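You operate a simulated robot arm through the tools that you are given. There is no shell and no other tool. Be economical: measure what you need, move in short steps, check, and stop when the job is done.

Carry out the task below with a simulated two-armed robot. There is one attempt and no reset: what you move stays moved.

JOB
Wipe up the spill on the left end of the steel bench with the rag and put it back.

It is judged by the outcome, as a careful person would: the job done as asked, and still so three seconds after it is handed in. It fails if anything else is knocked over, pushed out of place, dropped, spilled or broken.

ROBOT AND FRAMES
Two 7-joint arms with two-finger parallel grippers on one trunk, on a base that drives. Base frame: it is fixed to the floor where the robot stands at the start and does not move with it; the origin is under the middle of the robot, x ahead of it, y to its left, z up. Lengths are in cm, angles in rad, forces in N, time in s.
The left shoulder is at the start at [9.5, 20, 111.6], the right one opposite. Payload 3.43 kg a hand.
Tool frame (each hand has its own): the origin (TCP) lies between the finger pads and is the grasp point; the fingertips stand 3.4 cm ahead of it; z points along the fingers, y is the line along which they close. Largest opening 12.8 cm; finger width 2.4, thickness 1.2; the body of the gripper, 4.8 by 13 cm, starts 9.6 cm behind the TCP.
Orientation is that of the tool frame in the base frame, as a unit quaternion [x, y, z, w]. With the fingers straight down and closing along the base's y, the tool's x points along the base's -x, its y along +y and its z along -z.

CONTROLS
- The arms move only by the tool apply_moves. It takes "left_moves", "right_moves" or both (then of equal length, played together; a hand with none holds still); each is a list of rows, each an object of numbers (a shift or turn left out is 0, a gripper value left out holds the last): "x", "y", "z": the shift along the tool's x, y, z in units of 150 mm (1.0 is 150 mm); "rx", "ry", "rz": the turn, a rotation vector about the tool's x, y, z in units of 120 degrees (1.0 is 120 degrees). In form: [{"x": .., "y": .., "z": .., "rx": .., "ry": .., "rz": ..}, ...]. A call has 1 to 20 rows; each row is the pose to reach, as a shift and turn from the pose commanded when the call began, along the tool's axes at that moment. "left_gripper" and "right_gripper" are, for a hand that has rows, the gripper command, from -1 (shut) to 1 (fully open), values between in proportion, set as the call begins (left out, the last holds). A call with a number of a shift or a turn outside -1 to 1 is refused whole. Each row takes 0.2 s and may step no farther than 5 cm and 0.15 rad from the row before; otherwise, or with a gripper value out of range, the whole call is refused. A pose out of reach is approached as far as the arm can. The call stops where the force on the tool passes 40 N (or 10 N more than at its start, if that is more) or the arm is blocked; 0.2 s more then pass. The fingers move at their own pace (about 15.3 cm/s each) and stop on an object; they squeeze with about 23 N. The grip force told is the motor's: it shows also when the fingers shut on nothing. Time passes only in rows, and 0.2 s behind the last, so rows that repeat a pose let the fingers close. The reply holds the time, the measured pose of the TCP, the force on the tool along the base axes, the opening and the grip force, in the units named above and with some noise.
- Cameras (640 x 400 px; columns grow to the right, rows downward): "scene" is now at [16.5, 7.26, 132.48]; the picture's right is [0.42, -0.91, 0.02], its down [-0.70, -0.34, -0.63] and it looks along [0.58, 0.25, -0.77] (base axes); focal length 287 px, centre (320, 200). "left" rides on the left gripper at [7.6, 1.1, -16] in its tool frame; the picture's right is [-0.15, 0.99, 0.00], its down [-0.88, -0.13, -0.46] and it looks along [-0.45, -0.07, 0.89] (tool axes); focal length 234 px, centre (320, 200). "right" rides on the right gripper at [7.6, -1.1, -16] in its tool frame; the picture's right is [0.15, 0.99, 0.00], its down [-0.88, 0.13, -0.46] and it looks along [-0.45, 0.07, 0.89] (tool axes); focal length 234 px, centre (320, 200). There is no depth. A picture from a camera that has moved, and an enlarged one, comes with that camera's place and axes in the base frame and with its lens.
- get_image(camera): a new picture of that camera. No time passes.
- raise_lower(by): slides the trunk up (or, below 0, down) by that many cm; the arms and the scene camera ride with it, the base frame stays. It gives what a move gives, with no picture.
- steer(legs): drives the robot by 1 to 6 legs, each [ahead, left, turn to the left] in cm, cm and rad, along the robot's own axes; the way and the turn of a leg run together, so that a leg with both is an arc; at most 150 cm and 3.142 rad a leg. The arms and the cameras ride along, it lands a little off, and it stops where it bumps. It gives what a move gives.
- turn_head(pan, tilt): turns the head with the scene camera to pan (to the left, within 1.501 rad either way) and tilt (down, from -0.506 to 1.204), counted from straight ahead of the robot. It gives what a move gives.
- enlarge(camera, box): a new picture of the part [left, top, right, bottom] of that camera's present view, enlarged. No time passes.
- sign_off(): hands the job in; it is judged then, once.

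Work in short steps. Places have to be worked out from the pictures, the camera data and where the tool is seen: move nearer, look again, correct. Check each grasp and each placing, and mend what went wrong. You have 120 turns and 92 pictures in all, those below and enlarged ones among them. Open the grippers and draw the arms clear of the work before you hand the job in, unless the task says otherwise; then end with one line.

The tools are called after ">>>" by a JSON object that holds its "fn" and its "kwargs". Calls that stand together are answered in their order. apply_moves: Moves the arms, as the interface text tells. Its arguments: {"type":"object","properties":{"left_moves":{"type":"array","items":{"type":"object","properties":{"x":{"type":"number"},"y":{"type":"number"},"z":{"type":"number"},"rx":{"type":"number"},"ry":{"type":"number"},"rz":{"type":"number"}}}},"left_gripper":{"type":"number"},"right_moves":{"type":"array","items":{"type":"object","properties":{"x":{"type":"number"},"y":{"type":"number"},"z":{"type":"number"},"rx":{"type":"number"},"ry":{"type":"number"},"rz":{"type":"number"}}}},"right_gripper":{"type":"number"}},"required":[]} The other tools are called the same way: raise_lower (by) slides the trunk up or down; steer (legs) drives the base; turn_head (pan, tilt) turns the head that bears the scene camera; get_image (camera) takes a picture; enlarge (camera, box) takes an enlarged picture of a part of a camera's view; sign_off () hands the job in.

At the start:

```text
t: 0.0
left_tcp_pos: [43.19, 43.66, 103.2]
left_tool_rot: [-0.065, 0.998, -0.011, 0.001]
left_contact_force: [0.0, 1.1, 0.0]
left_finger_gap: 12.81
left_finger_force: 0.0
right_tcp_pos: [56.57, -0.05, 104.49]
right_tool_rot: [-0.067, 0.998, -0.014, 0.002]
right_contact_force: [-0.8, -0.1, -0.6]
right_finger_gap: 12.81
right_finger_force: 0.2
trunk travel left (down, up): [-60.0, 34.0]
robot x, y, heading: [5.18, 0.54, 0.134]
head pan, tilt: [0.309, 0.881]
```

scene: 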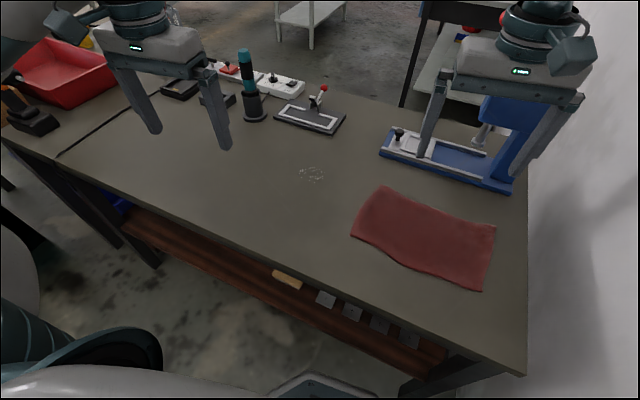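
right: 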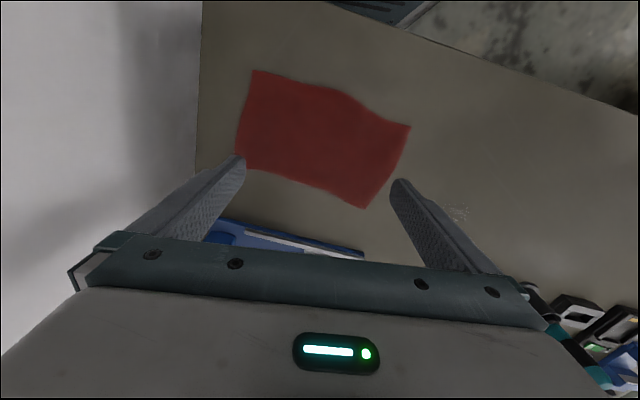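
left: 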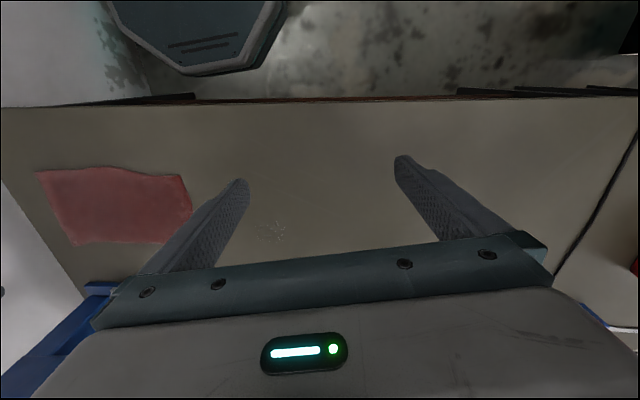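

The picture shows a red rag and a faint whitish mark near mid-bench; I need to see the left end of the bench and what the mark is. I'll enlarge the mark and then turn the head.

>>> {"fn": "enlarge", "kwargs": {"camera": "scene", "box": [240, 130, 400, 230]}}

>>> {"fn": "turn_head", "kwargs": {"pan": 0.9, "tilt": 0.6}}

>>> {"fn": "get_image", "kwargs": {"camera": "scene"}}

>>> {"fn": "turn_head", "kwargs": {"pan": -0.3, "tilt": 0.5}}

>>> {"fn": "get_image", "kwargs": {"camera": "scene"}}

```text
4.00 times, centred on (320, 180) of scene
camera zoom: at [16.5, 7.26, 132.48], right [0.42, -0.91, 0.02], down [-0.7, -0.34, -0.63], along [0.58, 0.25, -0.77], focal length 1149 px, centre (320, 280)
```

zoom: 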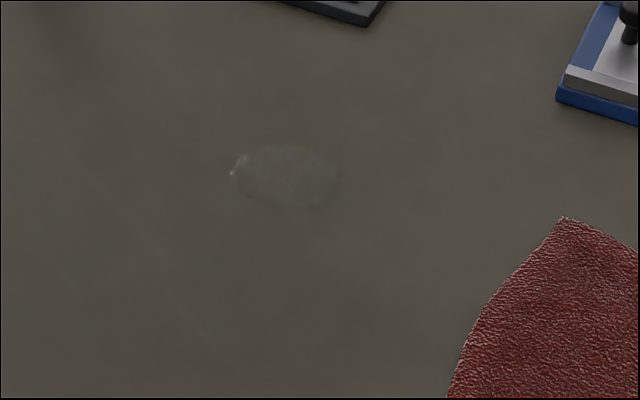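

```text
t: 1.0
left_tcp_pos: [43.22, 43.32, 103.36]
left_tool_rot: [-0.064, 0.998, -0.009, 0.002]
left_contact_force: [0.1, -0.4, -1.0]
left_finger_gap: 12.83
left_finger_force: 0.1
right_tcp_pos: [56.62, -0.1, 104.39]
right_tool_rot: [-0.072, 0.997, -0.014, 0.002]
right_contact_force: [0.5, 0.9, 1.0]
right_finger_gap: 12.8
right_finger_force: 0.0
trunk travel left (down, up): [-60.0, 34.0]
robot x, y, heading: [5.38, 0.96, 0.129]
head pan, tilt: [0.901, 0.6]
```

```text
87 pictures are left
camera scene: at [14.22, 11.26, 134.74], right [0.86, -0.52, 0.01], down [-0.29, -0.5, -0.82], along [0.43, 0.7, -0.58], focal length 287 px, centre (320, 200)
```

scene: 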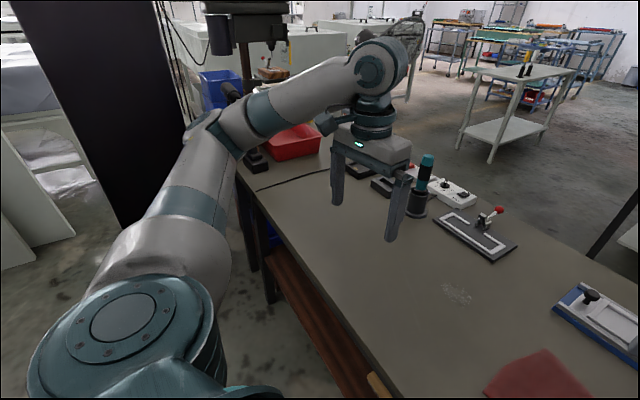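

```text
t: 2.4
left_tcp_pos: [43.25, 43.35, 103.43]
left_tool_rot: [-0.064, 0.998, -0.01, 0.003]
left_contact_force: [-0.3, 0.4, 0.8]
left_finger_gap: 12.82
left_finger_force: 0.1
right_tcp_pos: [56.6, -0.17, 104.41]
right_tool_rot: [-0.071, 0.997, -0.013, 0.002]
right_contact_force: [0.5, -0.1, -0.5]
right_finger_gap: 12.8
right_finger_force: 0.0
trunk travel left (down, up): [-60.0, 34.0]
robot x, y, heading: [5.31, 0.94, 0.127]
head pan, tilt: [-0.3, 0.499]
```

```text
86 pictures are left
camera scene: at [18.64, 2.16, 135.84], right [-0.17, -0.99, 0.02], down [-0.47, 0.06, -0.88], along [0.87, -0.16, -0.47], focal length 287 px, centre (320, 200)
```

scene: 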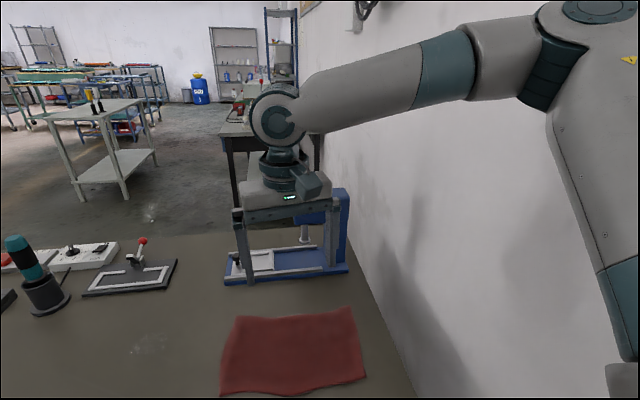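

The mark lies around (70.6, 33.8), not obviously on the "left end", so there could be another spill. I look more closely at the left end of the bench.

>>> {"fn": "turn_head", "kwargs": {"pan": 0.75, "tilt": 0.85}}

>>> {"fn": "get_image", "kwargs": {"camera": "scene"}}

>>> {"fn": "get_image", "kwargs": {"camera": "left"}}

>>> {"fn": "enlarge", "kwargs": {"camera": "scene", "box": [120, 40, 440, 240]}}

```text
t: 3.7
left_tcp_pos: [43.29, 43.34, 103.36]
left_tool_rot: [-0.065, 0.998, -0.009, 0.002]
left_contact_force: [-0.1, 0.1, 0.6]
left_finger_gap: 12.81
left_finger_force: 0.1
right_tcp_pos: [56.43, -0.04, 104.36]
right_tool_rot: [-0.071, 0.997, -0.014, 0.003]
right_contact_force: [0.3, 0.7, 0.0]
right_finger_gap: 12.83
right_finger_force: 0.1
trunk travel left (down, up): [-60.0, 34.0]
robot x, y, heading: [5.47, 0.74, 0.134]
head pan, tilt: [0.75, 0.85]
```

```text
85 pictures are left
camera scene: at [14.69, 9.67, 132.69], right [0.77, -0.64, 0.02], down [-0.48, -0.59, -0.65], along [0.42, 0.5, -0.76], focal length 287 px, centre (320, 200)
```

scene: 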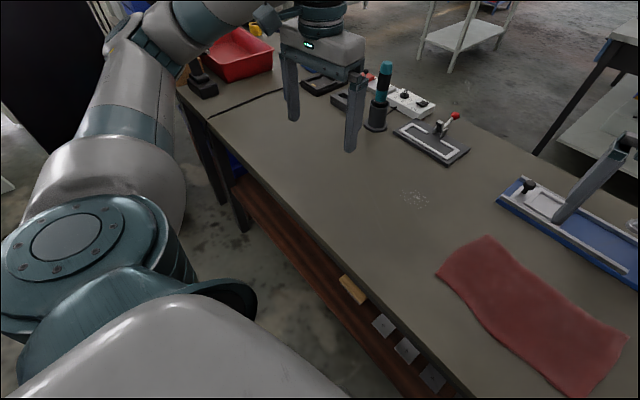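

```text
84 pictures are left
camera left: at [35.43, 43.72, 119.35], right [0.02, 1.0, -0.02], down [0.89, -0.01, 0.46], along [0.46, -0.02, -0.89], focal length 234 px, centre (320, 200)
```

left: 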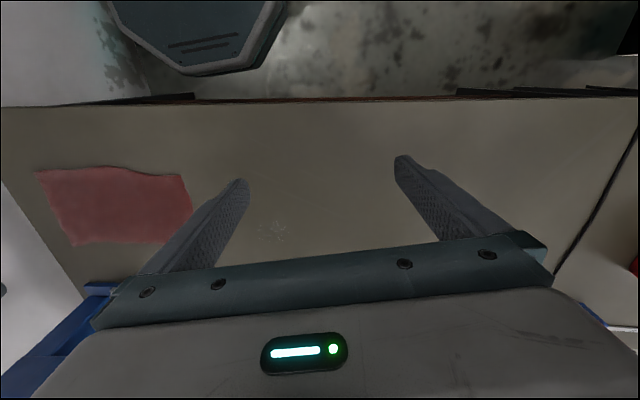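

```text
2.00 times, centred on (280, 140) of scene
camera zoom: at [14.69, 9.67, 132.69], right [0.77, -0.64, 0.02], down [-0.48, -0.59, -0.65], along [0.42, 0.5, -0.76], focal length 575 px, centre (400, 320)
```

zoom: 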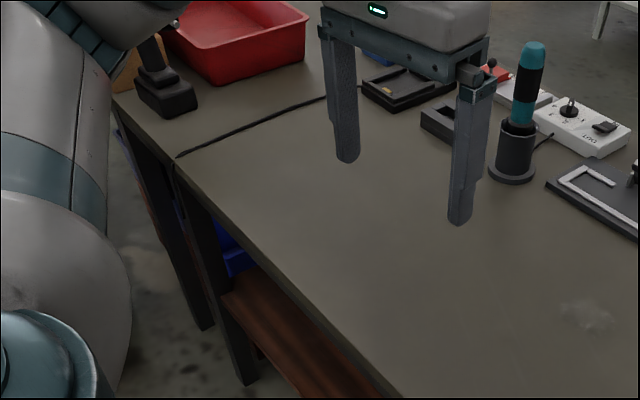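

The bench with the rag spans y≈-25 to 109, and the mark is mid-bench. Other benches are visible, so I survey the surroundings before deciding which is the "steel bench".

>>> {"fn": "turn_head", "kwargs": {"pan": 1.5, "tilt": 0.3}}

>>> {"fn": "get_image", "kwargs": {"camera": "scene"}}

>>> {"fn": "turn_head", "kwargs": {"pan": 0.5, "tilt": 0.15}}

>>> {"fn": "get_image", "kwargs": {"camera": "scene"}}

>>> {"fn": "turn_head", "kwargs": {"pan": 0.0, "tilt": 0.4}}

>>> {"fn": "enlarge", "kwargs": {"camera": "scene", "box": [240, 40, 480, 190]}}

>>> {"fn": "turn_head", "kwargs": {"pan": -1.5, "tilt": 0.4}}

>>> {"fn": "get_image", "kwargs": {"camera": "scene"}}

```text
t: 4.8
left_tcp_pos: [43.09, 43.27, 103.34]
left_tool_rot: [-0.065, 0.998, -0.009, 0.002]
left_contact_force: [0.3, -0.4, 0.7]
left_finger_gap: 12.79
left_finger_force: 0.0
right_tcp_pos: [56.55, -0.16, 104.46]
right_tool_rot: [-0.072, 0.997, -0.014, 0.002]
right_contact_force: [0.4, -0.2, -0.6]
right_finger_gap: 12.78
right_finger_force: 0.0
trunk travel left (down, up): [-60.0, 34.0]
robot x, y, heading: [5.0, 0.25, 0.127]
head pan, tilt: [1.499, 0.3]
```

```text
82 pictures are left
camera scene: at [9.15, 13.05, 137.43], right [1.0, 0.06, 0.0], down [0.02, -0.31, -0.95], along [-0.05, 0.95, -0.31], focal length 287 px, centre (320, 200)
```

scene: 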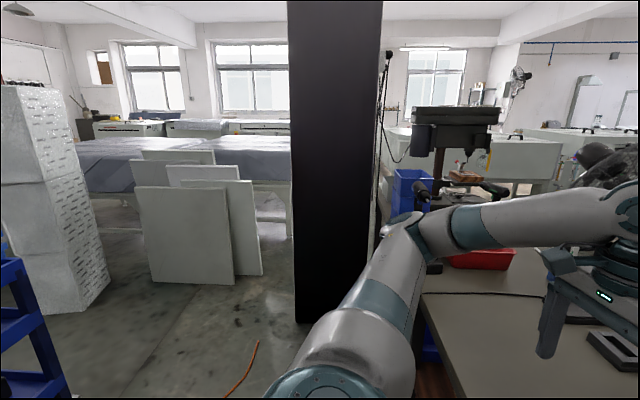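

```text
t: 6.1
left_tcp_pos: [43.3, 43.31, 103.37]
left_tool_rot: [-0.065, 0.998, -0.01, 0.003]
left_contact_force: [-0.7, 0.7, -0.1]
left_finger_gap: 12.79
left_finger_force: 0.1
right_tcp_pos: [56.52, -0.05, 104.46]
right_tool_rot: [-0.071, 0.997, -0.014, 0.002]
right_contact_force: [-0.6, 0.1, 0.2]
right_finger_gap: 12.79
right_finger_force: 0.0
trunk travel left (down, up): [-60.0, 34.0]
robot x, y, heading: [5.27, 0.7, 0.13]
head pan, tilt: [0.499, 0.15]
```

```text
81 pictures are left
camera scene: at [17.19, 9.21, 138.95], right [0.59, -0.81, 0.02], down [-0.12, -0.11, -0.99], along [0.8, 0.58, -0.16], focal length 287 px, centre (320, 200)
```

scene: 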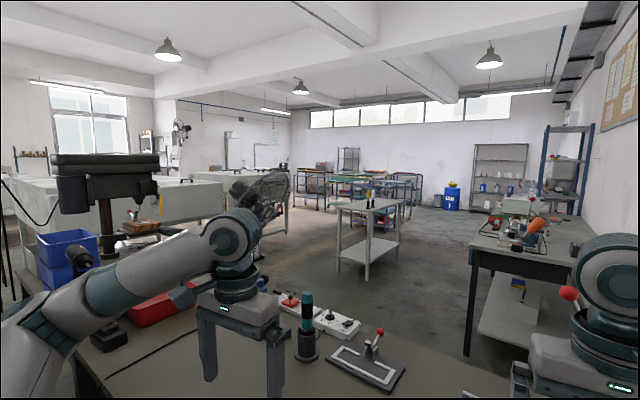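

```text
t: 7.0
left_tcp_pos: [43.35, 43.35, 103.38]
left_tool_rot: [-0.066, 0.998, -0.008, 0.002]
left_contact_force: [-0.5, -0.6, 0.0]
left_finger_gap: 12.8
left_finger_force: 0.1
right_tcp_pos: [56.59, 0.09, 104.3]
right_tool_rot: [-0.072, 0.997, -0.014, 0.001]
right_contact_force: [-0.1, -0.2, -0.3]
right_finger_gap: 12.79
right_finger_force: 0.0
trunk travel left (down, up): [-60.0, 34.0]
robot x, y, heading: [5.46, 0.84, 0.132]
head pan, tilt: [0.0, 0.4]
```

```text
2.67 times, centred on (360, 115) of scene
camera zoom: at [18.91, 4.92, 136.71], right [0.13, -0.99, 0.02], down [-0.38, -0.07, -0.92], along [0.92, 0.11, -0.39], focal length 766 px, centre (213, 427)
```

zoom: 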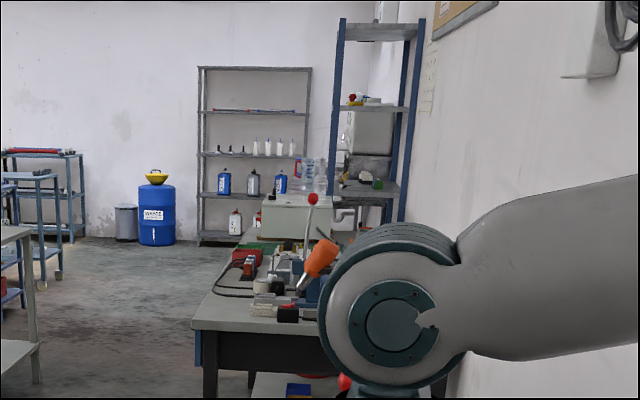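

```text
t: 8.6
left_tcp_pos: [43.19, 43.33, 103.4]
left_tool_rot: [-0.065, 0.998, -0.01, 0.002]
left_contact_force: [0.2, 0.4, 0.2]
left_finger_gap: 12.82
left_finger_force: 0.1
right_tcp_pos: [56.6, 0.02, 104.31]
right_tool_rot: [-0.072, 0.997, -0.014, 0.002]
right_contact_force: [-0.2, -0.7, 0.0]
right_finger_gap: 12.8
right_finger_force: 0.2
trunk travel left (down, up): [-60.0, 34.0]
robot x, y, heading: [5.51, 0.52, 0.128]
head pan, tilt: [-1.499, 0.4]
```

```text
79 pictures are left
camera scene: at [11.6, -5.37, 136.86], right [-0.98, -0.2, 0.0], down [-0.07, 0.36, -0.93], along [0.19, -0.91, -0.37], focal length 287 px, centre (320, 200)
```

scene: 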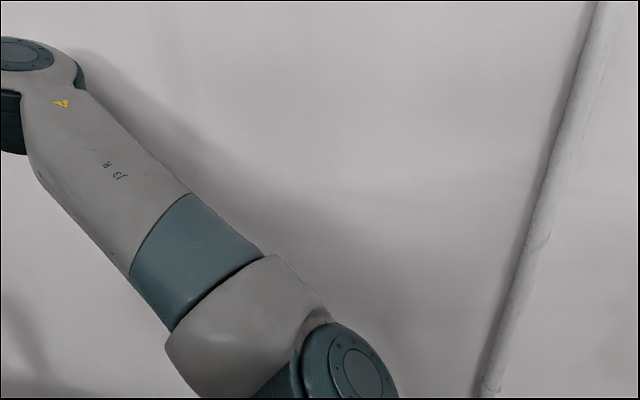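

The bench in front is the only work surface in reach; I still want a clean look at its left end, hidden by the left arm. I shift the left hand left at its height and look down from its camera.

>>> {"fn": "apply_moves", "kwargs": {"left_moves": [{"y": 0.25, "z": -0.1}, {"y": 0.5, "z": -0.2}, {"y": 0.75, "z": -0.3}, {"y": 1.0, "z": -0.3}]}}

>>> {"fn": "get_image", "kwargs": {"camera": "left"}}

>>> {"fn": "turn_head", "kwargs": {"pan": 0.3, "tilt": 0.8}}

>>> {"fn": "get_image", "kwargs": {"camera": "scene"}}

```text
t: 9.6
left_tcp_pos: [41.17, 58.35, 107.31]
left_tool_rot: [-0.065, 0.998, -0.009, 0.001]
left_contact_force: [0.0, -0.5, 0.0]
left_finger_gap: 12.77
left_finger_force: 0.0
right_tcp_pos: [56.63, -0.04, 104.38]
right_tool_rot: [-0.073, 0.997, -0.014, 0.002]
right_contact_force: [0.0, -0.1, -0.1]
right_finger_gap: 12.81
right_finger_force: 0.1
trunk travel left (down, up): [-60.0, 34.0]
robot x, y, heading: [5.21, 0.74, 0.129]
head pan, tilt: [-1.499, 0.4]
```

```text
78 pictures are left
camera left: at [33.38, 58.82, 123.34], right [0.02, 1.0, -0.02], down [0.89, -0.01, 0.46], along [0.46, -0.02, -0.89], focal length 234 px, centre (320, 200)
```

left: 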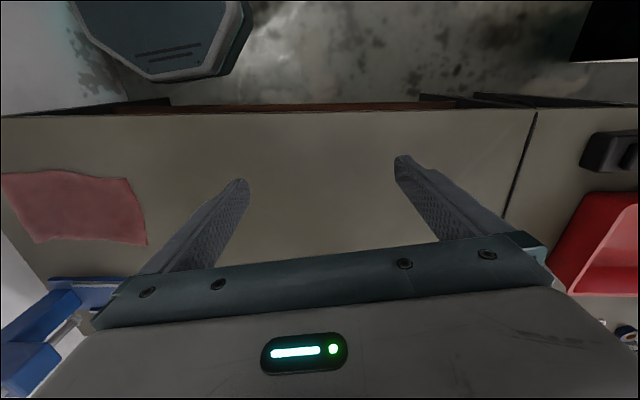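

```text
t: 11.4
left_tcp_pos: [41.16, 58.29, 107.38]
left_tool_rot: [-0.065, 0.998, -0.008, 0.001]
left_contact_force: [0.1, -0.6, -1.1]
left_finger_gap: 12.75
left_finger_force: 0.0
right_tcp_pos: [56.72, -0.12, 104.28]
right_tool_rot: [-0.073, 0.997, -0.013, 0.002]
right_contact_force: [0.5, -0.8, 0.6]
right_finger_gap: 12.78
right_finger_force: 0.0
trunk travel left (down, up): [-60.0, 34.0]
robot x, y, heading: [5.28, 0.59, 0.13]
head pan, tilt: [0.3, 0.799]
```

```text
77 pictures are left
camera scene: at [17.12, 6.99, 133.15], right [0.42, -0.91, 0.02], down [-0.65, -0.31, -0.69], along [0.64, 0.28, -0.72], focal length 287 px, centre (320, 200)
```

scene: 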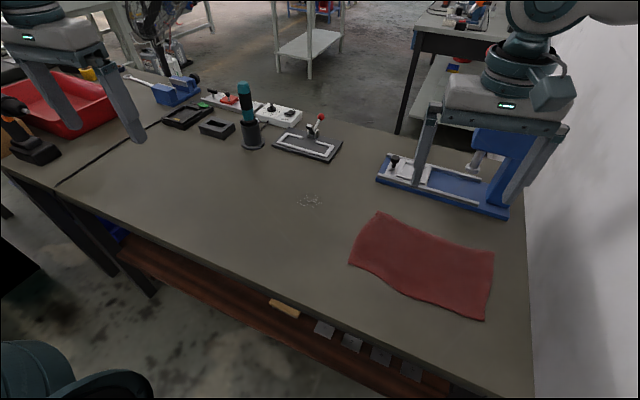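

The left part of the bench shows no other spill; I check the mark from this view and the other benches once, with zooms.

>>> {"fn": "enlarge", "kwargs": {"camera": "scene", "box": [270, 175, 350, 225]}}

>>> {"fn": "turn_head", "kwargs": {"pan": 0.1, "tilt": 0.3}}

>>> {"fn": "enlarge", "kwargs": {"camera": "scene", "box": [160, 80, 480, 280]}}

>>> {"fn": "enlarge", "kwargs": {"camera": "right", "box": [400, 170, 520, 245]}}

```text
8.00 times, centred on (310, 200) of scene
camera zoom: at [17.12, 6.99, 133.15], right [0.42, -0.91, 0.02], down [-0.65, -0.31, -0.69], along [0.64, 0.28, -0.72], focal length 2298 px, centre (400, 200)
```

zoom: 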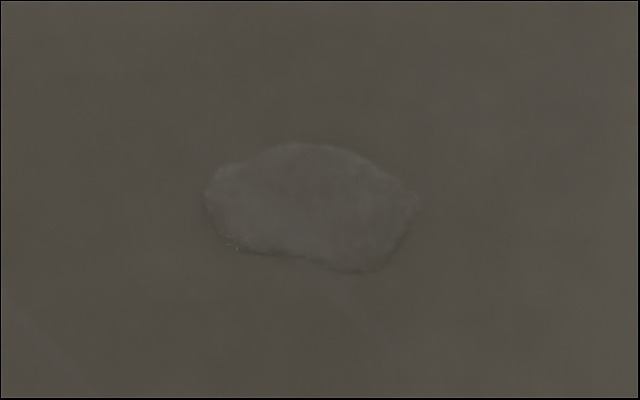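

```text
t: 12.3
left_tcp_pos: [41.21, 58.36, 107.3]
left_tool_rot: [-0.066, 0.998, -0.009, 0.001]
left_contact_force: [0.3, 0.4, 0.5]
left_finger_gap: 12.8
left_finger_force: 0.0
right_tcp_pos: [56.61, -0.09, 104.42]
right_tool_rot: [-0.073, 0.997, -0.013, 0.003]
right_contact_force: [-0.1, -0.8, 0.0]
right_finger_gap: 12.8
right_finger_force: 0.2
trunk travel left (down, up): [-60.0, 34.0]
robot x, y, heading: [5.17, 0.61, 0.13]
head pan, tilt: [0.099, 0.3]
```

```text
2.00 times, centred on (320, 180) of scene
camera zoom: at [18.86, 5.84, 137.6], right [0.23, -0.97, 0.02], down [-0.28, -0.08, -0.95], along [0.93, 0.21, -0.3], focal length 575 px, centre (320, 240)
```

zoom: 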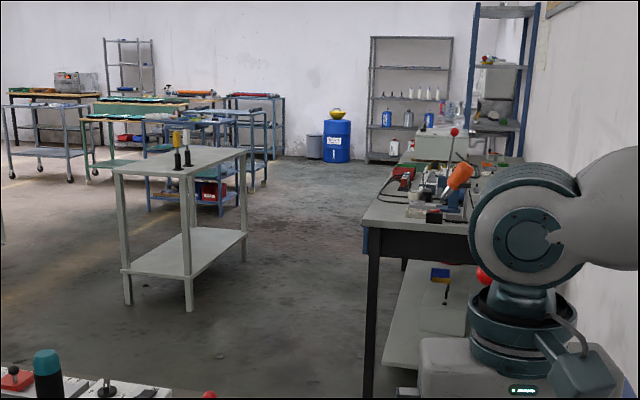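

```text
5.33 times, centred on (460, 208) of right
camera zoom: at [49.28, -1.87, 120.31], right [-0.29, 0.96, -0.03], down [0.85, 0.27, 0.45], along [0.44, 0.11, -0.89], focal length 1249 px, centre (-427, 160)
```

zoom: 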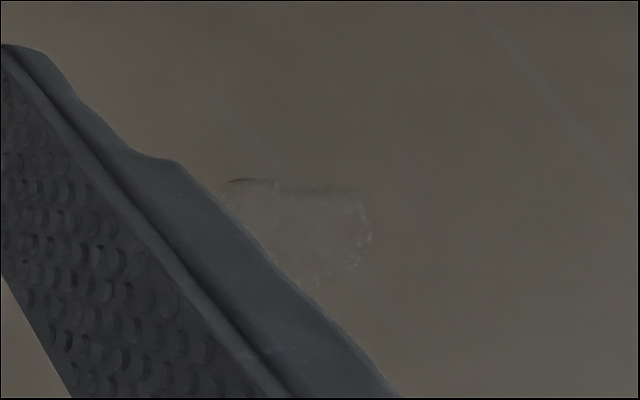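

The mark is a raised clear puddle, ~8 cm wide, centred at about (70.3, 33.8) – the only spill. The rag covers about x 55–75, y −18…15; the left hand can reach both, so I retract the right hand and bring the left over the rag's left part.

>>> {"fn": "apply_moves", "kwargs": {"right_moves": [{"z": -0.25}, {"x": 0.2, "z": -0.5, "y": -0.1}, {"x": 0.5, "z": -0.6, "y": -0.2}, {"x": 0.8, "z": -0.6, "y": -0.3}]}}

>>> {"fn": "apply_moves", "kwargs": {"left_moves": [{"y": -0.3, "x": -0.1}, {"y": -0.6, "x": -0.2}, {"y": -0.8, "x": -0.4}, {"y": -1.0, "x": -0.65}, {"y": -1.0, "x": -0.95}]}}

>>> {"fn": "turn_head", "kwargs": {"pan": 0.15, "tilt": 0.9}}

>>> {"fn": "get_image", "kwargs": {"camera": "scene"}}

>>> {"fn": "get_image", "kwargs": {"camera": "left"}}

```text
refused: row 2 steps farther than a row can; nothing moved
```

```text
t: 13.5
left_tcp_pos: [57.46, 45.12, 107.55]
left_tool_rot: [-0.065, 0.998, -0.009, 0.001]
left_contact_force: [0.0, 0.8, -0.4]
left_finger_gap: 12.81
left_finger_force: 0.0
right_tcp_pos: [56.54, -0.1, 104.3]
right_tool_rot: [-0.072, 0.997, -0.014, 0.002]
right_contact_force: [0.0, -0.3, -0.8]
right_finger_gap: 12.81
right_finger_force: 0.1
trunk travel left (down, up): [-60.0, 34.0]
robot x, y, heading: [5.17, 0.79, 0.129]
head pan, tilt: [0.099, 0.3]
```

```text
t: 14.5
left_tcp_pos: [57.51, 45.11, 107.54]
left_tool_rot: [-0.065, 0.998, -0.009, 0.001]
left_contact_force: [0.0, 0.5, -0.3]
left_finger_gap: 12.81
left_finger_force: 0.1
right_tcp_pos: [56.63, -0.07, 104.36]
right_tool_rot: [-0.072, 0.997, -0.014, 0.002]
right_contact_force: [-0.3, 0.4, -0.3]
right_finger_gap: 12.83
right_finger_force: 0.0
trunk travel left (down, up): [-60.0, 34.0]
robot x, y, heading: [5.48, 0.94, 0.131]
head pan, tilt: [0.15, 0.901]
```

```text
73 pictures are left
camera scene: at [17.07, 5.71, 132.38], right [0.28, -0.96, 0.02], down [-0.75, -0.23, -0.62], along [0.6, 0.16, -0.78], focal length 287 px, centre (320, 200)
```

scene: 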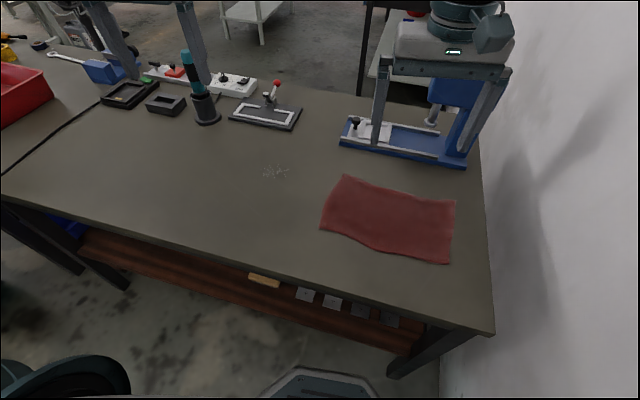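

```text
72 pictures are left
camera left: at [49.62, 45.55, 123.54], right [0.02, 1.0, -0.02], down [0.89, -0.01, 0.46], along [0.46, -0.02, -0.89], focal length 234 px, centre (320, 200)
```

left: 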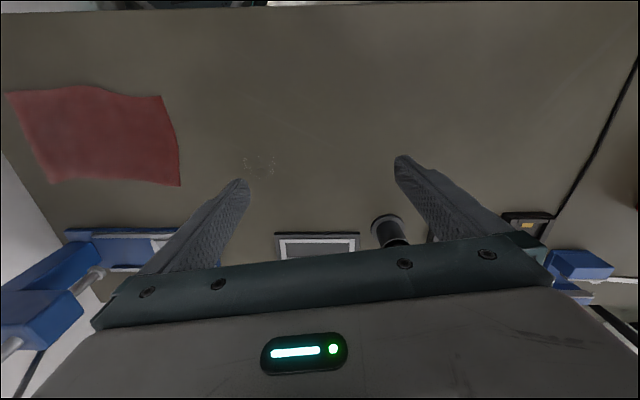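

Two cameras disagree by ~3 cm at z=71.3, which would fit a surface ~5 cm higher; I'll verify by touch. First retract the right hand with smaller steps.

>>> {"fn": "apply_moves", "kwargs": {"right_moves": [{"z": -0.25}, {"x": 0.15, "z": -0.45, "y": -0.05}, {"x": 0.4, "z": -0.55, "y": -0.15}, {"x": 0.65, "z": -0.6, "y": -0.2}, {"x": 0.9, "z": -0.6, "y": -0.2}]}}

>>> {"fn": "apply_moves", "kwargs": {"left_moves": [{"y": -0.25, "z": 0.1}, {"y": -0.5, "z": 0.25}, {"y": -0.75, "z": 0.4}, {"y": -1.0, "z": 0.55}, {"y": -1.0, "z": 0.8}]}}

>>> {"fn": "get_image", "kwargs": {"camera": "left"}}

>>> {"fn": "get_image", "kwargs": {"camera": "scene"}}

```text
t: 15.7
left_tcp_pos: [56.88, 50.91, 107.37]
left_tool_rot: [-0.109, 0.994, -0.011, 0.001]
left_contact_force: [-0.2, 0.6, -0.7]
left_finger_gap: 12.81
left_finger_force: 0.0
right_tcp_pos: [47.69, 0.12, 112.96]
right_tool_rot: [-0.116, 0.993, -0.015, 0.001]
right_contact_force: [0.0, -0.7, -0.3]
right_finger_gap: 12.81
right_finger_force: 0.0
trunk travel left (down, up): [-60.0, 34.0]
robot x, y, heading: [9.15, 1.44, 0.217]
head pan, tilt: [0.15, 0.901]
```

```text
t: 16.9
left_tcp_pos: [60.23, 35.93, 95.76]
left_tool_rot: [-0.108, 0.994, -0.011, 0.001]
left_contact_force: [-1.2, 0.2, 0.0]
left_finger_gap: 12.81
left_finger_force: 0.1
right_tcp_pos: [47.64, 0.12, 113.05]
right_tool_rot: [-0.115, 0.993, -0.016, 0.0]
right_contact_force: [0.3, 0.5, 1.3]
right_finger_gap: 12.81
right_finger_force: 0.1
trunk travel left (down, up): [-60.0, 34.0]
robot x, y, heading: [8.47, 1.3, 0.215]
head pan, tilt: [0.15, 0.901]
```

```text
71 pictures are left
camera left: at [52.52, 35.68, 111.64], right [-0.07, 1.0, -0.02], down [0.89, 0.07, 0.46], along [0.46, 0.01, -0.89], focal length 234 px, centre (320, 200)
```

left: 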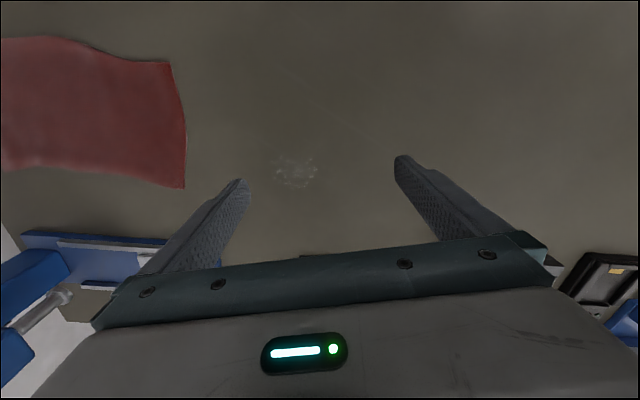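

```text
70 pictures are left
camera scene: at [20.28, 8.04, 132.28], right [0.36, -0.93, 0.02], down [-0.73, -0.29, -0.62], along [0.58, 0.2, -0.79], focal length 287 px, centre (320, 200)
```

scene: 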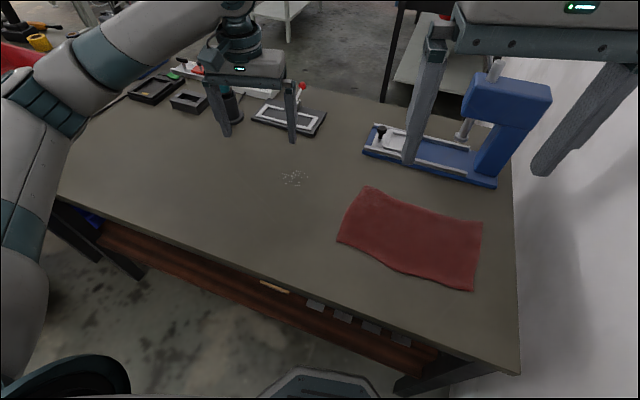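

The right elbow evidently pressed the wall and shoved the base (heading 0.217, x 8.5). I'll raise the left hand, then drive ~32 cm left away from the wall and straighten, so the right hand can do rag and spill comfortably.

>>> {"fn": "apply_moves", "kwargs": {"left_moves": [{"z": -0.25}, {"z": -0.5}, {"z": -0.6}]}}

>>> {"fn": "steer", "kwargs": {"legs": [[3.0, 31.7, 0.0], [0.0, 0.0, -0.2]]}}

>>> {"fn": "get_image", "kwargs": {"camera": "scene"}}

>>> {"fn": "get_image", "kwargs": {"camera": "right"}}

```text
t: 17.7
left_tcp_pos: [60.11, 36.11, 104.87]
left_tool_rot: [-0.108, 0.994, -0.012, 0.0]
left_contact_force: [0.4, 0.1, 0.4]
left_finger_gap: 12.83
left_finger_force: 0.1
right_tcp_pos: [47.67, 0.06, 113.1]
right_tool_rot: [-0.116, 0.993, -0.017, -0.001]
right_contact_force: [-0.8, -0.7, -0.5]
right_finger_gap: 12.81
right_finger_force: 0.1
trunk travel left (down, up): [-60.0, 34.0]
robot x, y, heading: [8.23, 1.36, 0.213]
head pan, tilt: [0.15, 0.901]
```

```text
t: 18.5
left_tcp_pos: [59.69, 35.96, 105.47]
left_tool_rot: [-0.11, 0.994, -0.005, 0.001]
left_contact_force: [0.0, 0.2, 0.1]
left_finger_gap: 12.82
left_finger_force: 0.0
right_tcp_pos: [47.2, 0.06, 113.07]
right_tool_rot: [-0.124, 0.992, -0.017, 0.002]
right_contact_force: [-0.4, 0.7, 1.7]
right_finger_gap: 12.8
right_finger_force: 0.0
trunk travel left (down, up): [-60.0, 34.0]
robot x, y, heading: [8.63, 1.89, 0.221]
head pan, tilt: [0.15, 0.901]
stopped in leg 1: the robot was blocked; the commanded pose is now the measured one
```

```text
69 pictures are left
camera scene: at [20.02, 7.3, 132.45], right [0.36, -0.93, 0.01], down [-0.73, -0.29, -0.62], along [0.58, 0.22, -0.78], focal length 287 px, centre (320, 200)
```

scene: 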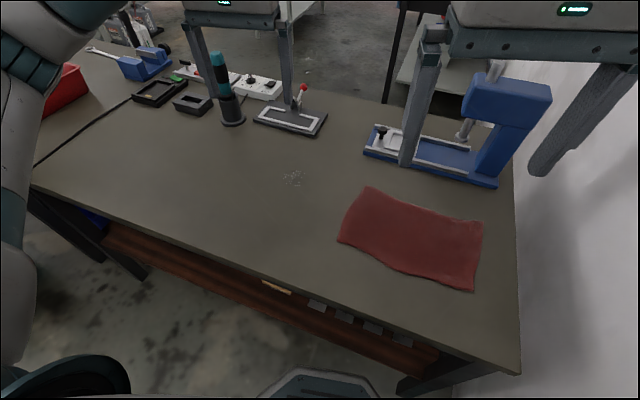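

```text
68 pictures are left
camera right: at [40.03, -2.5, 129.05], right [-0.39, 0.92, -0.03], down [0.82, 0.36, 0.45], along [0.43, 0.15, -0.89], focal length 234 px, centre (320, 200)
```

right: 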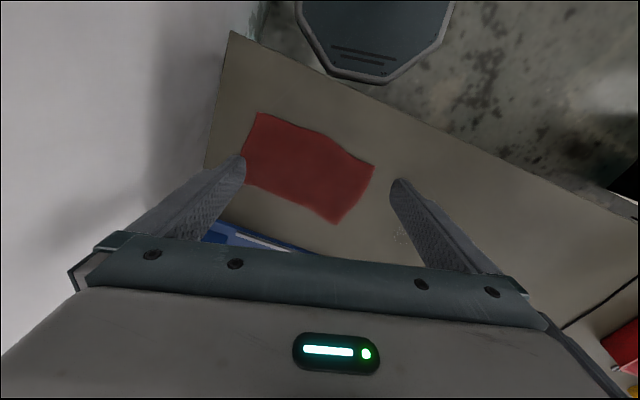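

The drive was blocked at once, perhaps the base is against the bench or the elbow on the wall. I back off first, unwinding the turn, then read.

>>> {"fn": "steer", "kwargs": {"legs": [[-5.0, 2.0, 0.0]]}}

>>> {"fn": "turn_head", "kwargs": {"pan": -1.2, "tilt": 0.7}}

>>> {"fn": "get_image", "kwargs": {"camera": "scene"}}

```text
t: 19.4
left_tcp_pos: [54.42, 36.05, 105.41]
left_tool_rot: [-0.106, 0.994, -0.004, 0.001]
left_contact_force: [0.0, -0.3, -0.1]
left_finger_gap: 12.8
left_finger_force: 0.0
right_tcp_pos: [41.69, 0.26, 113.08]
right_tool_rot: [-0.119, 0.993, -0.013, 0.004]
right_contact_force: [-0.9, -0.5, -0.6]
right_finger_gap: 12.8
right_finger_force: 0.0
trunk travel left (down, up): [-60.0, 34.0]
robot x, y, heading: [2.9, 3.15, 0.211]
head pan, tilt: [0.15, 0.901]
```

```text
t: 20.9
left_tcp_pos: [54.43, 36.1, 105.37]
left_tool_rot: [-0.107, 0.994, -0.005, 0.0]
left_contact_force: [-0.5, 1.1, 0.2]
left_finger_gap: 12.79
left_finger_force: 0.0
right_tcp_pos: [41.71, 0.2, 113.12]
right_tool_rot: [-0.119, 0.993, -0.013, 0.002]
right_contact_force: [-0.4, -0.2, 1.2]
right_finger_gap: 12.79
right_finger_force: 0.0
trunk travel left (down, up): [-60.0, 34.0]
robot x, y, heading: [2.89, 2.83, 0.216]
head pan, tilt: [-1.201, 0.7]
```

```text
67 pictures are left
camera scene: at [12.27, -2.01, 134.08], right [-0.83, -0.55, 0.0], down [-0.35, 0.53, -0.77], along [0.42, -0.64, -0.64], focal length 287 px, centre (320, 200)
```

scene: 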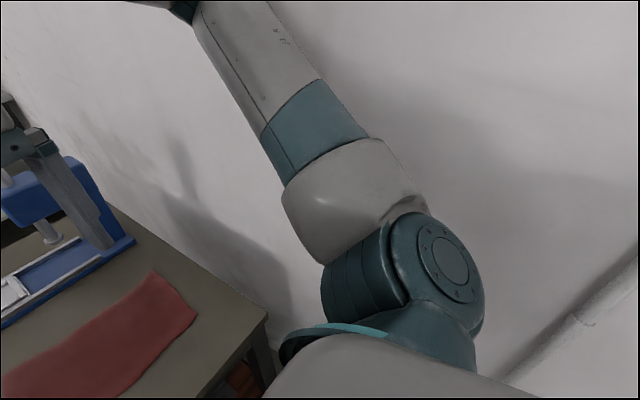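

Backing worked, so the base had been touching the bench or wall. Now I drive left and straighten the heading.

>>> {"fn": "steer", "kwargs": {"legs": [[2.0, 15.0, 0.0], [3.0, 15.0, -0.2]]}}

>>> {"fn": "turn_head", "kwargs": {"pan": -0.2, "tilt": 0.9}}

>>> {"fn": "get_image", "kwargs": {"camera": "scene"}}

```text
t: 23.3
left_tcp_pos: [60.41, 54.11, 105.54]
left_tool_rot: [-0.004, 1.0, 0.001, 0.0]
left_contact_force: [0.2, -0.4, 0.2]
left_finger_gap: 12.79
left_finger_force: 0.0
right_tcp_pos: [40.74, 21.54, 112.85]
right_tool_rot: [-0.016, 1.0, -0.008, 0.0]
right_contact_force: [-0.3, 0.2, -0.1]
right_finger_gap: 12.8
right_finger_force: 0.1
trunk travel left (down, up): [-60.0, 34.0]
robot x, y, heading: [2.92, 33.14, 0.007]
head pan, tilt: [-1.201, 0.7]
```

```text
t: 24.6
left_tcp_pos: [60.33, 54.28, 105.51]
left_tool_rot: [-0.004, 1.0, 0.0, 0.0]
left_contact_force: [0.1, 0.2, -0.3]
left_finger_gap: 12.82
left_finger_force: 0.0
right_tcp_pos: [40.62, 21.61, 112.97]
right_tool_rot: [-0.016, 1.0, -0.008, -0.001]
right_contact_force: [0.4, 0.1, 0.7]
right_finger_gap: 12.8
right_finger_force: 0.0
trunk travel left (down, up): [-60.0, 34.0]
robot x, y, heading: [3.06, 33.07, 0.011]
head pan, tilt: [-0.201, 0.901]
```

```text
66 pictures are left
camera scene: at [15.52, 31.75, 132.38], right [-0.19, -0.98, 0.0], down [-0.77, 0.15, -0.62], along [0.61, -0.12, -0.78], focal length 287 px, centre (320, 200)
```

scene: 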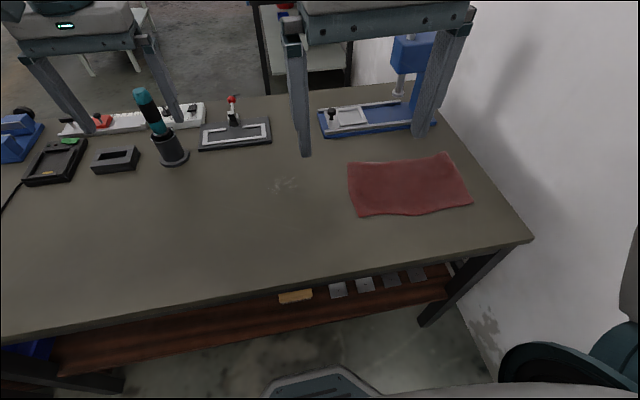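

Now the robot stands at (3, 33) facing straight. Comparing the spill from three camera positions gives a consistent surface z≈76, spill ≈(66.2, 31.7), rag x 51–70, y −16…14. I bring the right hand over the rag's left part for a close look, and shift the left hand away.

>>> {"fn": "apply_moves", "kwargs": {"right_moves": [{"x": -0.3}, {"x": -0.6, "y": -0.1}, {"x": -0.85, "y": -0.25}, {"x": -1.0, "y": -0.5}, {"x": -1.0, "y": -0.77, "z": 0.1}], "left_moves": [{"y": 0.25}, {"y": 0.5}, {"y": 0.75}, {"y": 0.8}, {"y": 0.8}]}}

>>> {"fn": "apply_moves", "kwargs": {"right_moves": [{"x": -0.2, "z": 0.2}, {"x": -0.36, "z": 0.45}, {"x": -0.36, "z": 0.75}, {"x": -0.36, "z": 0.9}]}}

>>> {"fn": "get_image", "kwargs": {"camera": "right"}}

>>> {"fn": "get_image", "kwargs": {"camera": "scene"}}

```text
t: 25.8
left_tcp_pos: [60.38, 66.2, 105.81]
left_tool_rot: [-0.004, 1.0, 0.002, 0.001]
left_contact_force: [0.3, 0.3, 0.5]
left_finger_gap: 12.77
left_finger_force: 0.1
right_tcp_pos: [55.86, 10.39, 111.72]
right_tool_rot: [-0.016, 1.0, -0.007, 0.0]
right_contact_force: [0.3, -0.9, 0.0]
right_finger_gap: 12.78
right_finger_force: 0.1
trunk travel left (down, up): [-60.0, 34.0]
robot x, y, heading: [3.26, 33.05, 0.006]
head pan, tilt: [-0.201, 0.901]
```

```text
t: 26.8
left_tcp_pos: [60.53, 66.37, 105.65]
left_tool_rot: [-0.004, 1.0, 0.001, 0.0]
left_contact_force: [-0.9, 0.0, -0.3]
left_finger_gap: 12.83
left_finger_force: 0.1
right_tcp_pos: [61.32, 10.41, 97.75]
right_tool_rot: [-0.016, 1.0, -0.008, 0.0]
right_contact_force: [0.6, 0.1, -0.1]
right_finger_gap: 12.8
right_finger_force: 0.0
trunk travel left (down, up): [-60.0, 34.0]
robot x, y, heading: [2.93, 32.72, 0.012]
head pan, tilt: [-0.201, 0.901]
```

```text
65 pictures are left
camera right: at [53.86, 9.31, 113.75], right [-0.18, 0.98, -0.02], down [0.88, 0.17, 0.45], along [0.45, 0.07, -0.89], focal length 234 px, centre (320, 200)
```

right: 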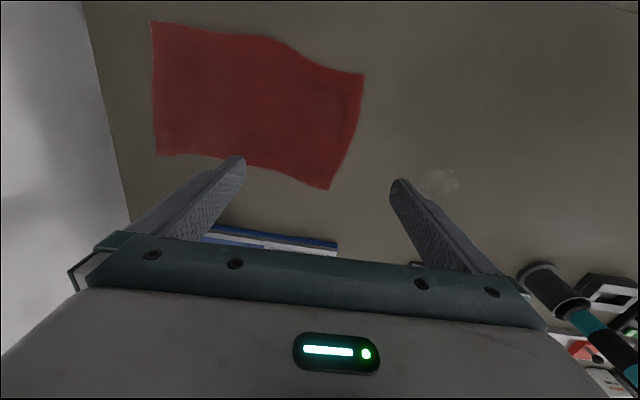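

```text
64 pictures are left
camera scene: at [15.53, 31.73, 132.39], right [-0.19, -0.98, 0.0], down [-0.77, 0.15, -0.62], along [0.61, -0.12, -0.78], focal length 287 px, centre (320, 200)
```

scene: 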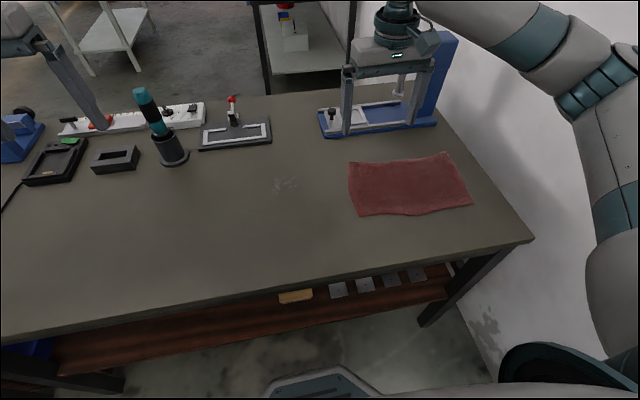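

Right-camera rays also agree with z≈76 (rag left edge at y≈13–15, spill ≈(65.3, 31.8)). I narrow the right fingers to ~8 cm and lower over (61, 8) to just above the expected surface.

>>> {"fn": "apply_moves", "kwargs": {"right_moves": [{"y": -0.1, "z": 0.2}, {"y": -0.16, "z": 0.45}, {"y": -0.16, "z": 0.7}, {"y": -0.16, "z": 0.9}, {"y": -0.16, "z": 1.0}], "right_gripper": 0.25}}

>>> {"fn": "get_image", "kwargs": {"camera": "right"}}

>>> {"fn": "enlarge", "kwargs": {"camera": "scene", "box": [300, 80, 500, 205]}}

```text
t: 27.9
left_tcp_pos: [60.46, 66.31, 105.81]
left_tool_rot: [-0.005, 1.0, 0.0, 0.0]
left_contact_force: [-0.5, 0.3, 0.0]
left_finger_gap: 12.78
left_finger_force: 0.0
right_tcp_pos: [61.43, 7.87, 83.21]
right_tool_rot: [-0.016, 1.0, -0.008, 0.001]
right_contact_force: [-0.5, 0.0, 0.3]
right_finger_gap: 7.99
right_finger_force: 0.1
trunk travel left (down, up): [-60.0, 34.0]
robot x, y, heading: [2.98, 32.94, 0.008]
head pan, tilt: [-0.201, 0.901]
```

```text
63 pictures are left
camera right: at [53.9, 6.67, 99.15], right [-0.18, 0.98, -0.02], down [0.88, 0.16, 0.45], along [0.45, 0.07, -0.89], focal length 234 px, centre (320, 200)
```

right: 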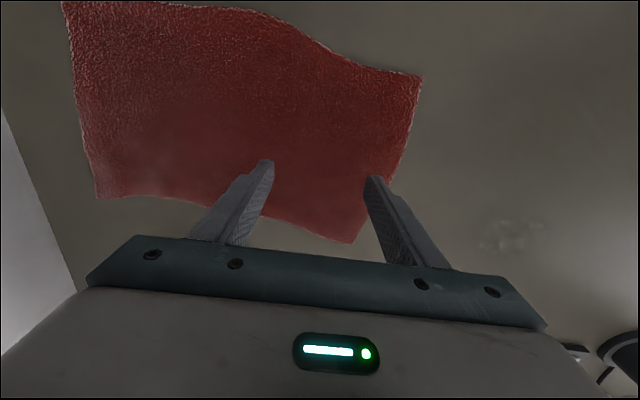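

```text
3.20 times, centred on (400, 142) of scene
camera zoom: at [15.52, 31.76, 132.39], right [-0.19, -0.98, 0.0], down [-0.77, 0.15, -0.62], along [0.61, -0.12, -0.78], focal length 919 px, centre (64, 384)
```

zoom: 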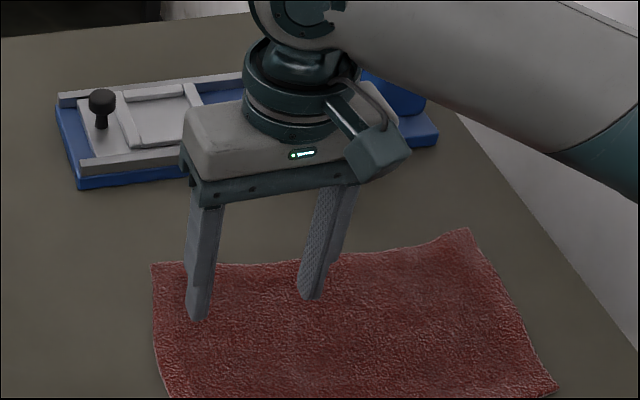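

The tips are just above the rag at z≈79.8. I lower in fine steps and watch the force.

>>> {"fn": "apply_moves", "kwargs": {"right_moves": [{"z": 0.05}, {"z": 0.1}, {"z": 0.13}, {"z": 0.16}, {"z": 0.19}]}}

>>> {"fn": "apply_moves", "kwargs": {"right_moves": [{"z": 0.02}, {"z": 0.04}]}}

```text
t: 29.1
left_tcp_pos: [60.45, 66.33, 105.77]
left_tool_rot: [-0.005, 1.0, 0.0, 0.0]
left_contact_force: [-0.5, -0.5, 0.0]
left_finger_gap: 12.8
left_finger_force: 0.0
right_tcp_pos: [61.49, 7.82, 80.24]
right_tool_rot: [-0.015, 1.0, -0.008, 0.0]
right_contact_force: [0.6, 0.2, 0.4]
right_finger_gap: 8.03
right_finger_force: 0.0
trunk travel left (down, up): [-60.0, 34.0]
robot x, y, heading: [2.91, 32.94, 0.013]
head pan, tilt: [-0.201, 0.901]
```

```text
t: 29.8
left_tcp_pos: [60.42, 66.28, 105.89]
left_tool_rot: [-0.004, 1.0, 0.0, 0.001]
left_contact_force: [-0.6, -0.3, 0.0]
left_finger_gap: 12.79
left_finger_force: 0.1
right_tcp_pos: [61.39, 7.81, 79.75]
right_tool_rot: [-0.016, 1.0, -0.008, 0.001]
right_contact_force: [-0.9, -2.0, 8.1]
right_finger_gap: 7.96
right_finger_force: 0.1
trunk travel left (down, up): [-60.0, 34.0]
robot x, y, heading: [3.38, 33.32, 0.008]
head pan, tilt: [-0.201, 0.901]
```

Contact (8 N) at TCP z=79.75, confirming the surface near 76. I close the fingers here to gather a fold.

>>> {"fn": "apply_moves", "kwargs": {"right_moves": [{"z": 0.0}, {"z": 0.0}, {"z": 0.0}, {"z": 0.0}], "right_gripper": -1}}

>>> {"fn": "get_image", "kwargs": {"camera": "right"}}

>>> {"fn": "enlarge", "kwargs": {"camera": "scene", "box": [300, 100, 500, 225]}}

```text
t: 30.8
left_tcp_pos: [60.34, 66.39, 105.72]
left_tool_rot: [-0.005, 1.0, 0.0, 0.0]
left_contact_force: [0.6, 0.1, 0.2]
left_finger_gap: 12.8
left_finger_force: 0.1
right_tcp_pos: [61.51, 7.85, 79.79]
right_tool_rot: [-0.016, 1.0, -0.008, 0.001]
right_contact_force: [1.4, 1.8, 12.5]
right_finger_gap: 0.59
right_finger_force: 23.0
trunk travel left (down, up): [-60.0, 34.0]
robot x, y, heading: [3.4, 33.06, 0.013]
head pan, tilt: [-0.201, 0.901]
```

```text
61 pictures are left
camera right: at [53.96, 6.68, 95.75], right [-0.18, 0.98, -0.02], down [0.87, 0.17, 0.46], along [0.45, 0.07, -0.89], focal length 234 px, centre (320, 200)
```

right: 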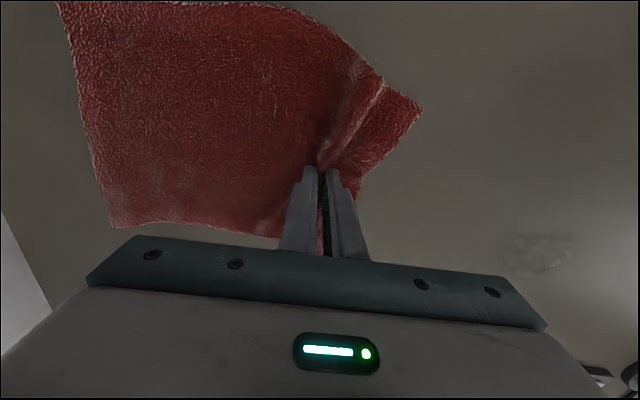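

```text
3.20 times, centred on (400, 162) of scene
camera zoom: at [15.41, 31.84, 132.4], right [-0.19, -0.98, 0.0], down [-0.77, 0.15, -0.62], along [0.61, -0.12, -0.78], focal length 919 px, centre (64, 320)
```

zoom: 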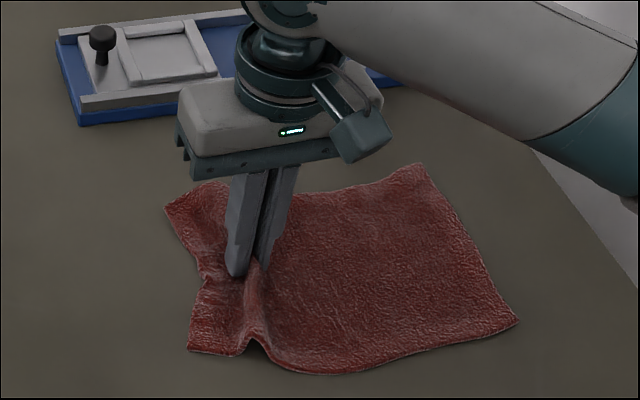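

The rag is real cloth and a fold is pinched (gap 0.6 cm, 23 N). I lift slightly and carry it left over the spill.

>>> {"fn": "apply_moves", "kwargs": {"right_moves": [{"z": -0.12}, {"z": -0.24}, {"z": -0.24, "y": 0.15, "x": -0.04}, {"z": -0.24, "y": 0.35, "x": -0.1}, {"z": -0.24, "y": 0.55, "x": -0.16}, {"z": -0.24, "y": 0.75, "x": -0.22}, {"z": -0.24, "y": 0.95, "x": -0.28}]}}

>>> {"fn": "apply_moves", "kwargs": {"right_moves": [{"y": 0.15}, {"y": 0.35}, {"y": 0.55}, {"y": 0.65}]}}

>>> {"fn": "get_image", "kwargs": {"camera": "scene"}}

>>> {"fn": "get_image", "kwargs": {"camera": "right"}}

```text
t: 32.4
left_tcp_pos: [60.45, 66.38, 105.75]
left_tool_rot: [-0.004, 1.0, 0.0, 0.0]
left_contact_force: [-0.5, -0.4, -0.7]
left_finger_gap: 12.78
left_finger_force: 0.1
right_tcp_pos: [65.07, 22.43, 82.96]
right_tool_rot: [-0.016, 1.0, -0.01, -0.001]
right_contact_force: [0.7, 0.2, 0.3]
right_finger_gap: 0.54
right_finger_force: 23.6
trunk travel left (down, up): [-60.0, 34.0]
robot x, y, heading: [2.96, 33.23, 0.008]
head pan, tilt: [-0.201, 0.901]
```

```text
t: 33.4
left_tcp_pos: [60.51, 66.36, 105.84]
left_tool_rot: [-0.005, 1.0, 0.0, 0.001]
left_contact_force: [0.2, 0.0, 0.8]
left_finger_gap: 12.82
left_finger_force: 0.0
right_tcp_pos: [64.76, 31.99, 83.01]
right_tool_rot: [-0.016, 1.0, -0.008, 0.001]
right_contact_force: [0.0, 0.3, -0.2]
right_finger_gap: 0.52
right_finger_force: 22.8
trunk travel left (down, up): [-60.0, 34.0]
robot x, y, heading: [2.91, 33.01, 0.007]
head pan, tilt: [-0.201, 0.901]
```

```text
59 pictures are left
camera scene: at [15.51, 31.78, 132.38], right [-0.19, -0.98, 0.0], down [-0.77, 0.15, -0.62], along [0.61, -0.12, -0.78], focal length 287 px, centre (320, 200)
```

scene: 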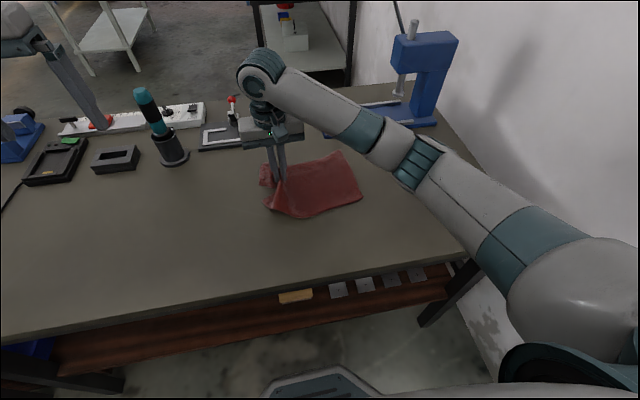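

```text
58 pictures are left
camera right: at [57.26, 30.92, 98.95], right [-0.18, 0.98, -0.02], down [0.88, 0.17, 0.45], along [0.45, 0.07, -0.89], focal length 234 px, centre (320, 200)
```

right: 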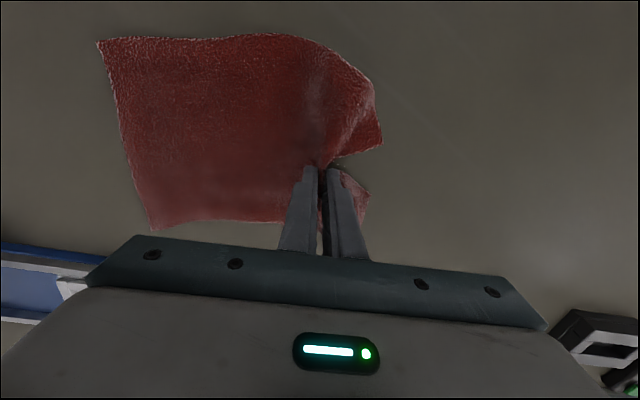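

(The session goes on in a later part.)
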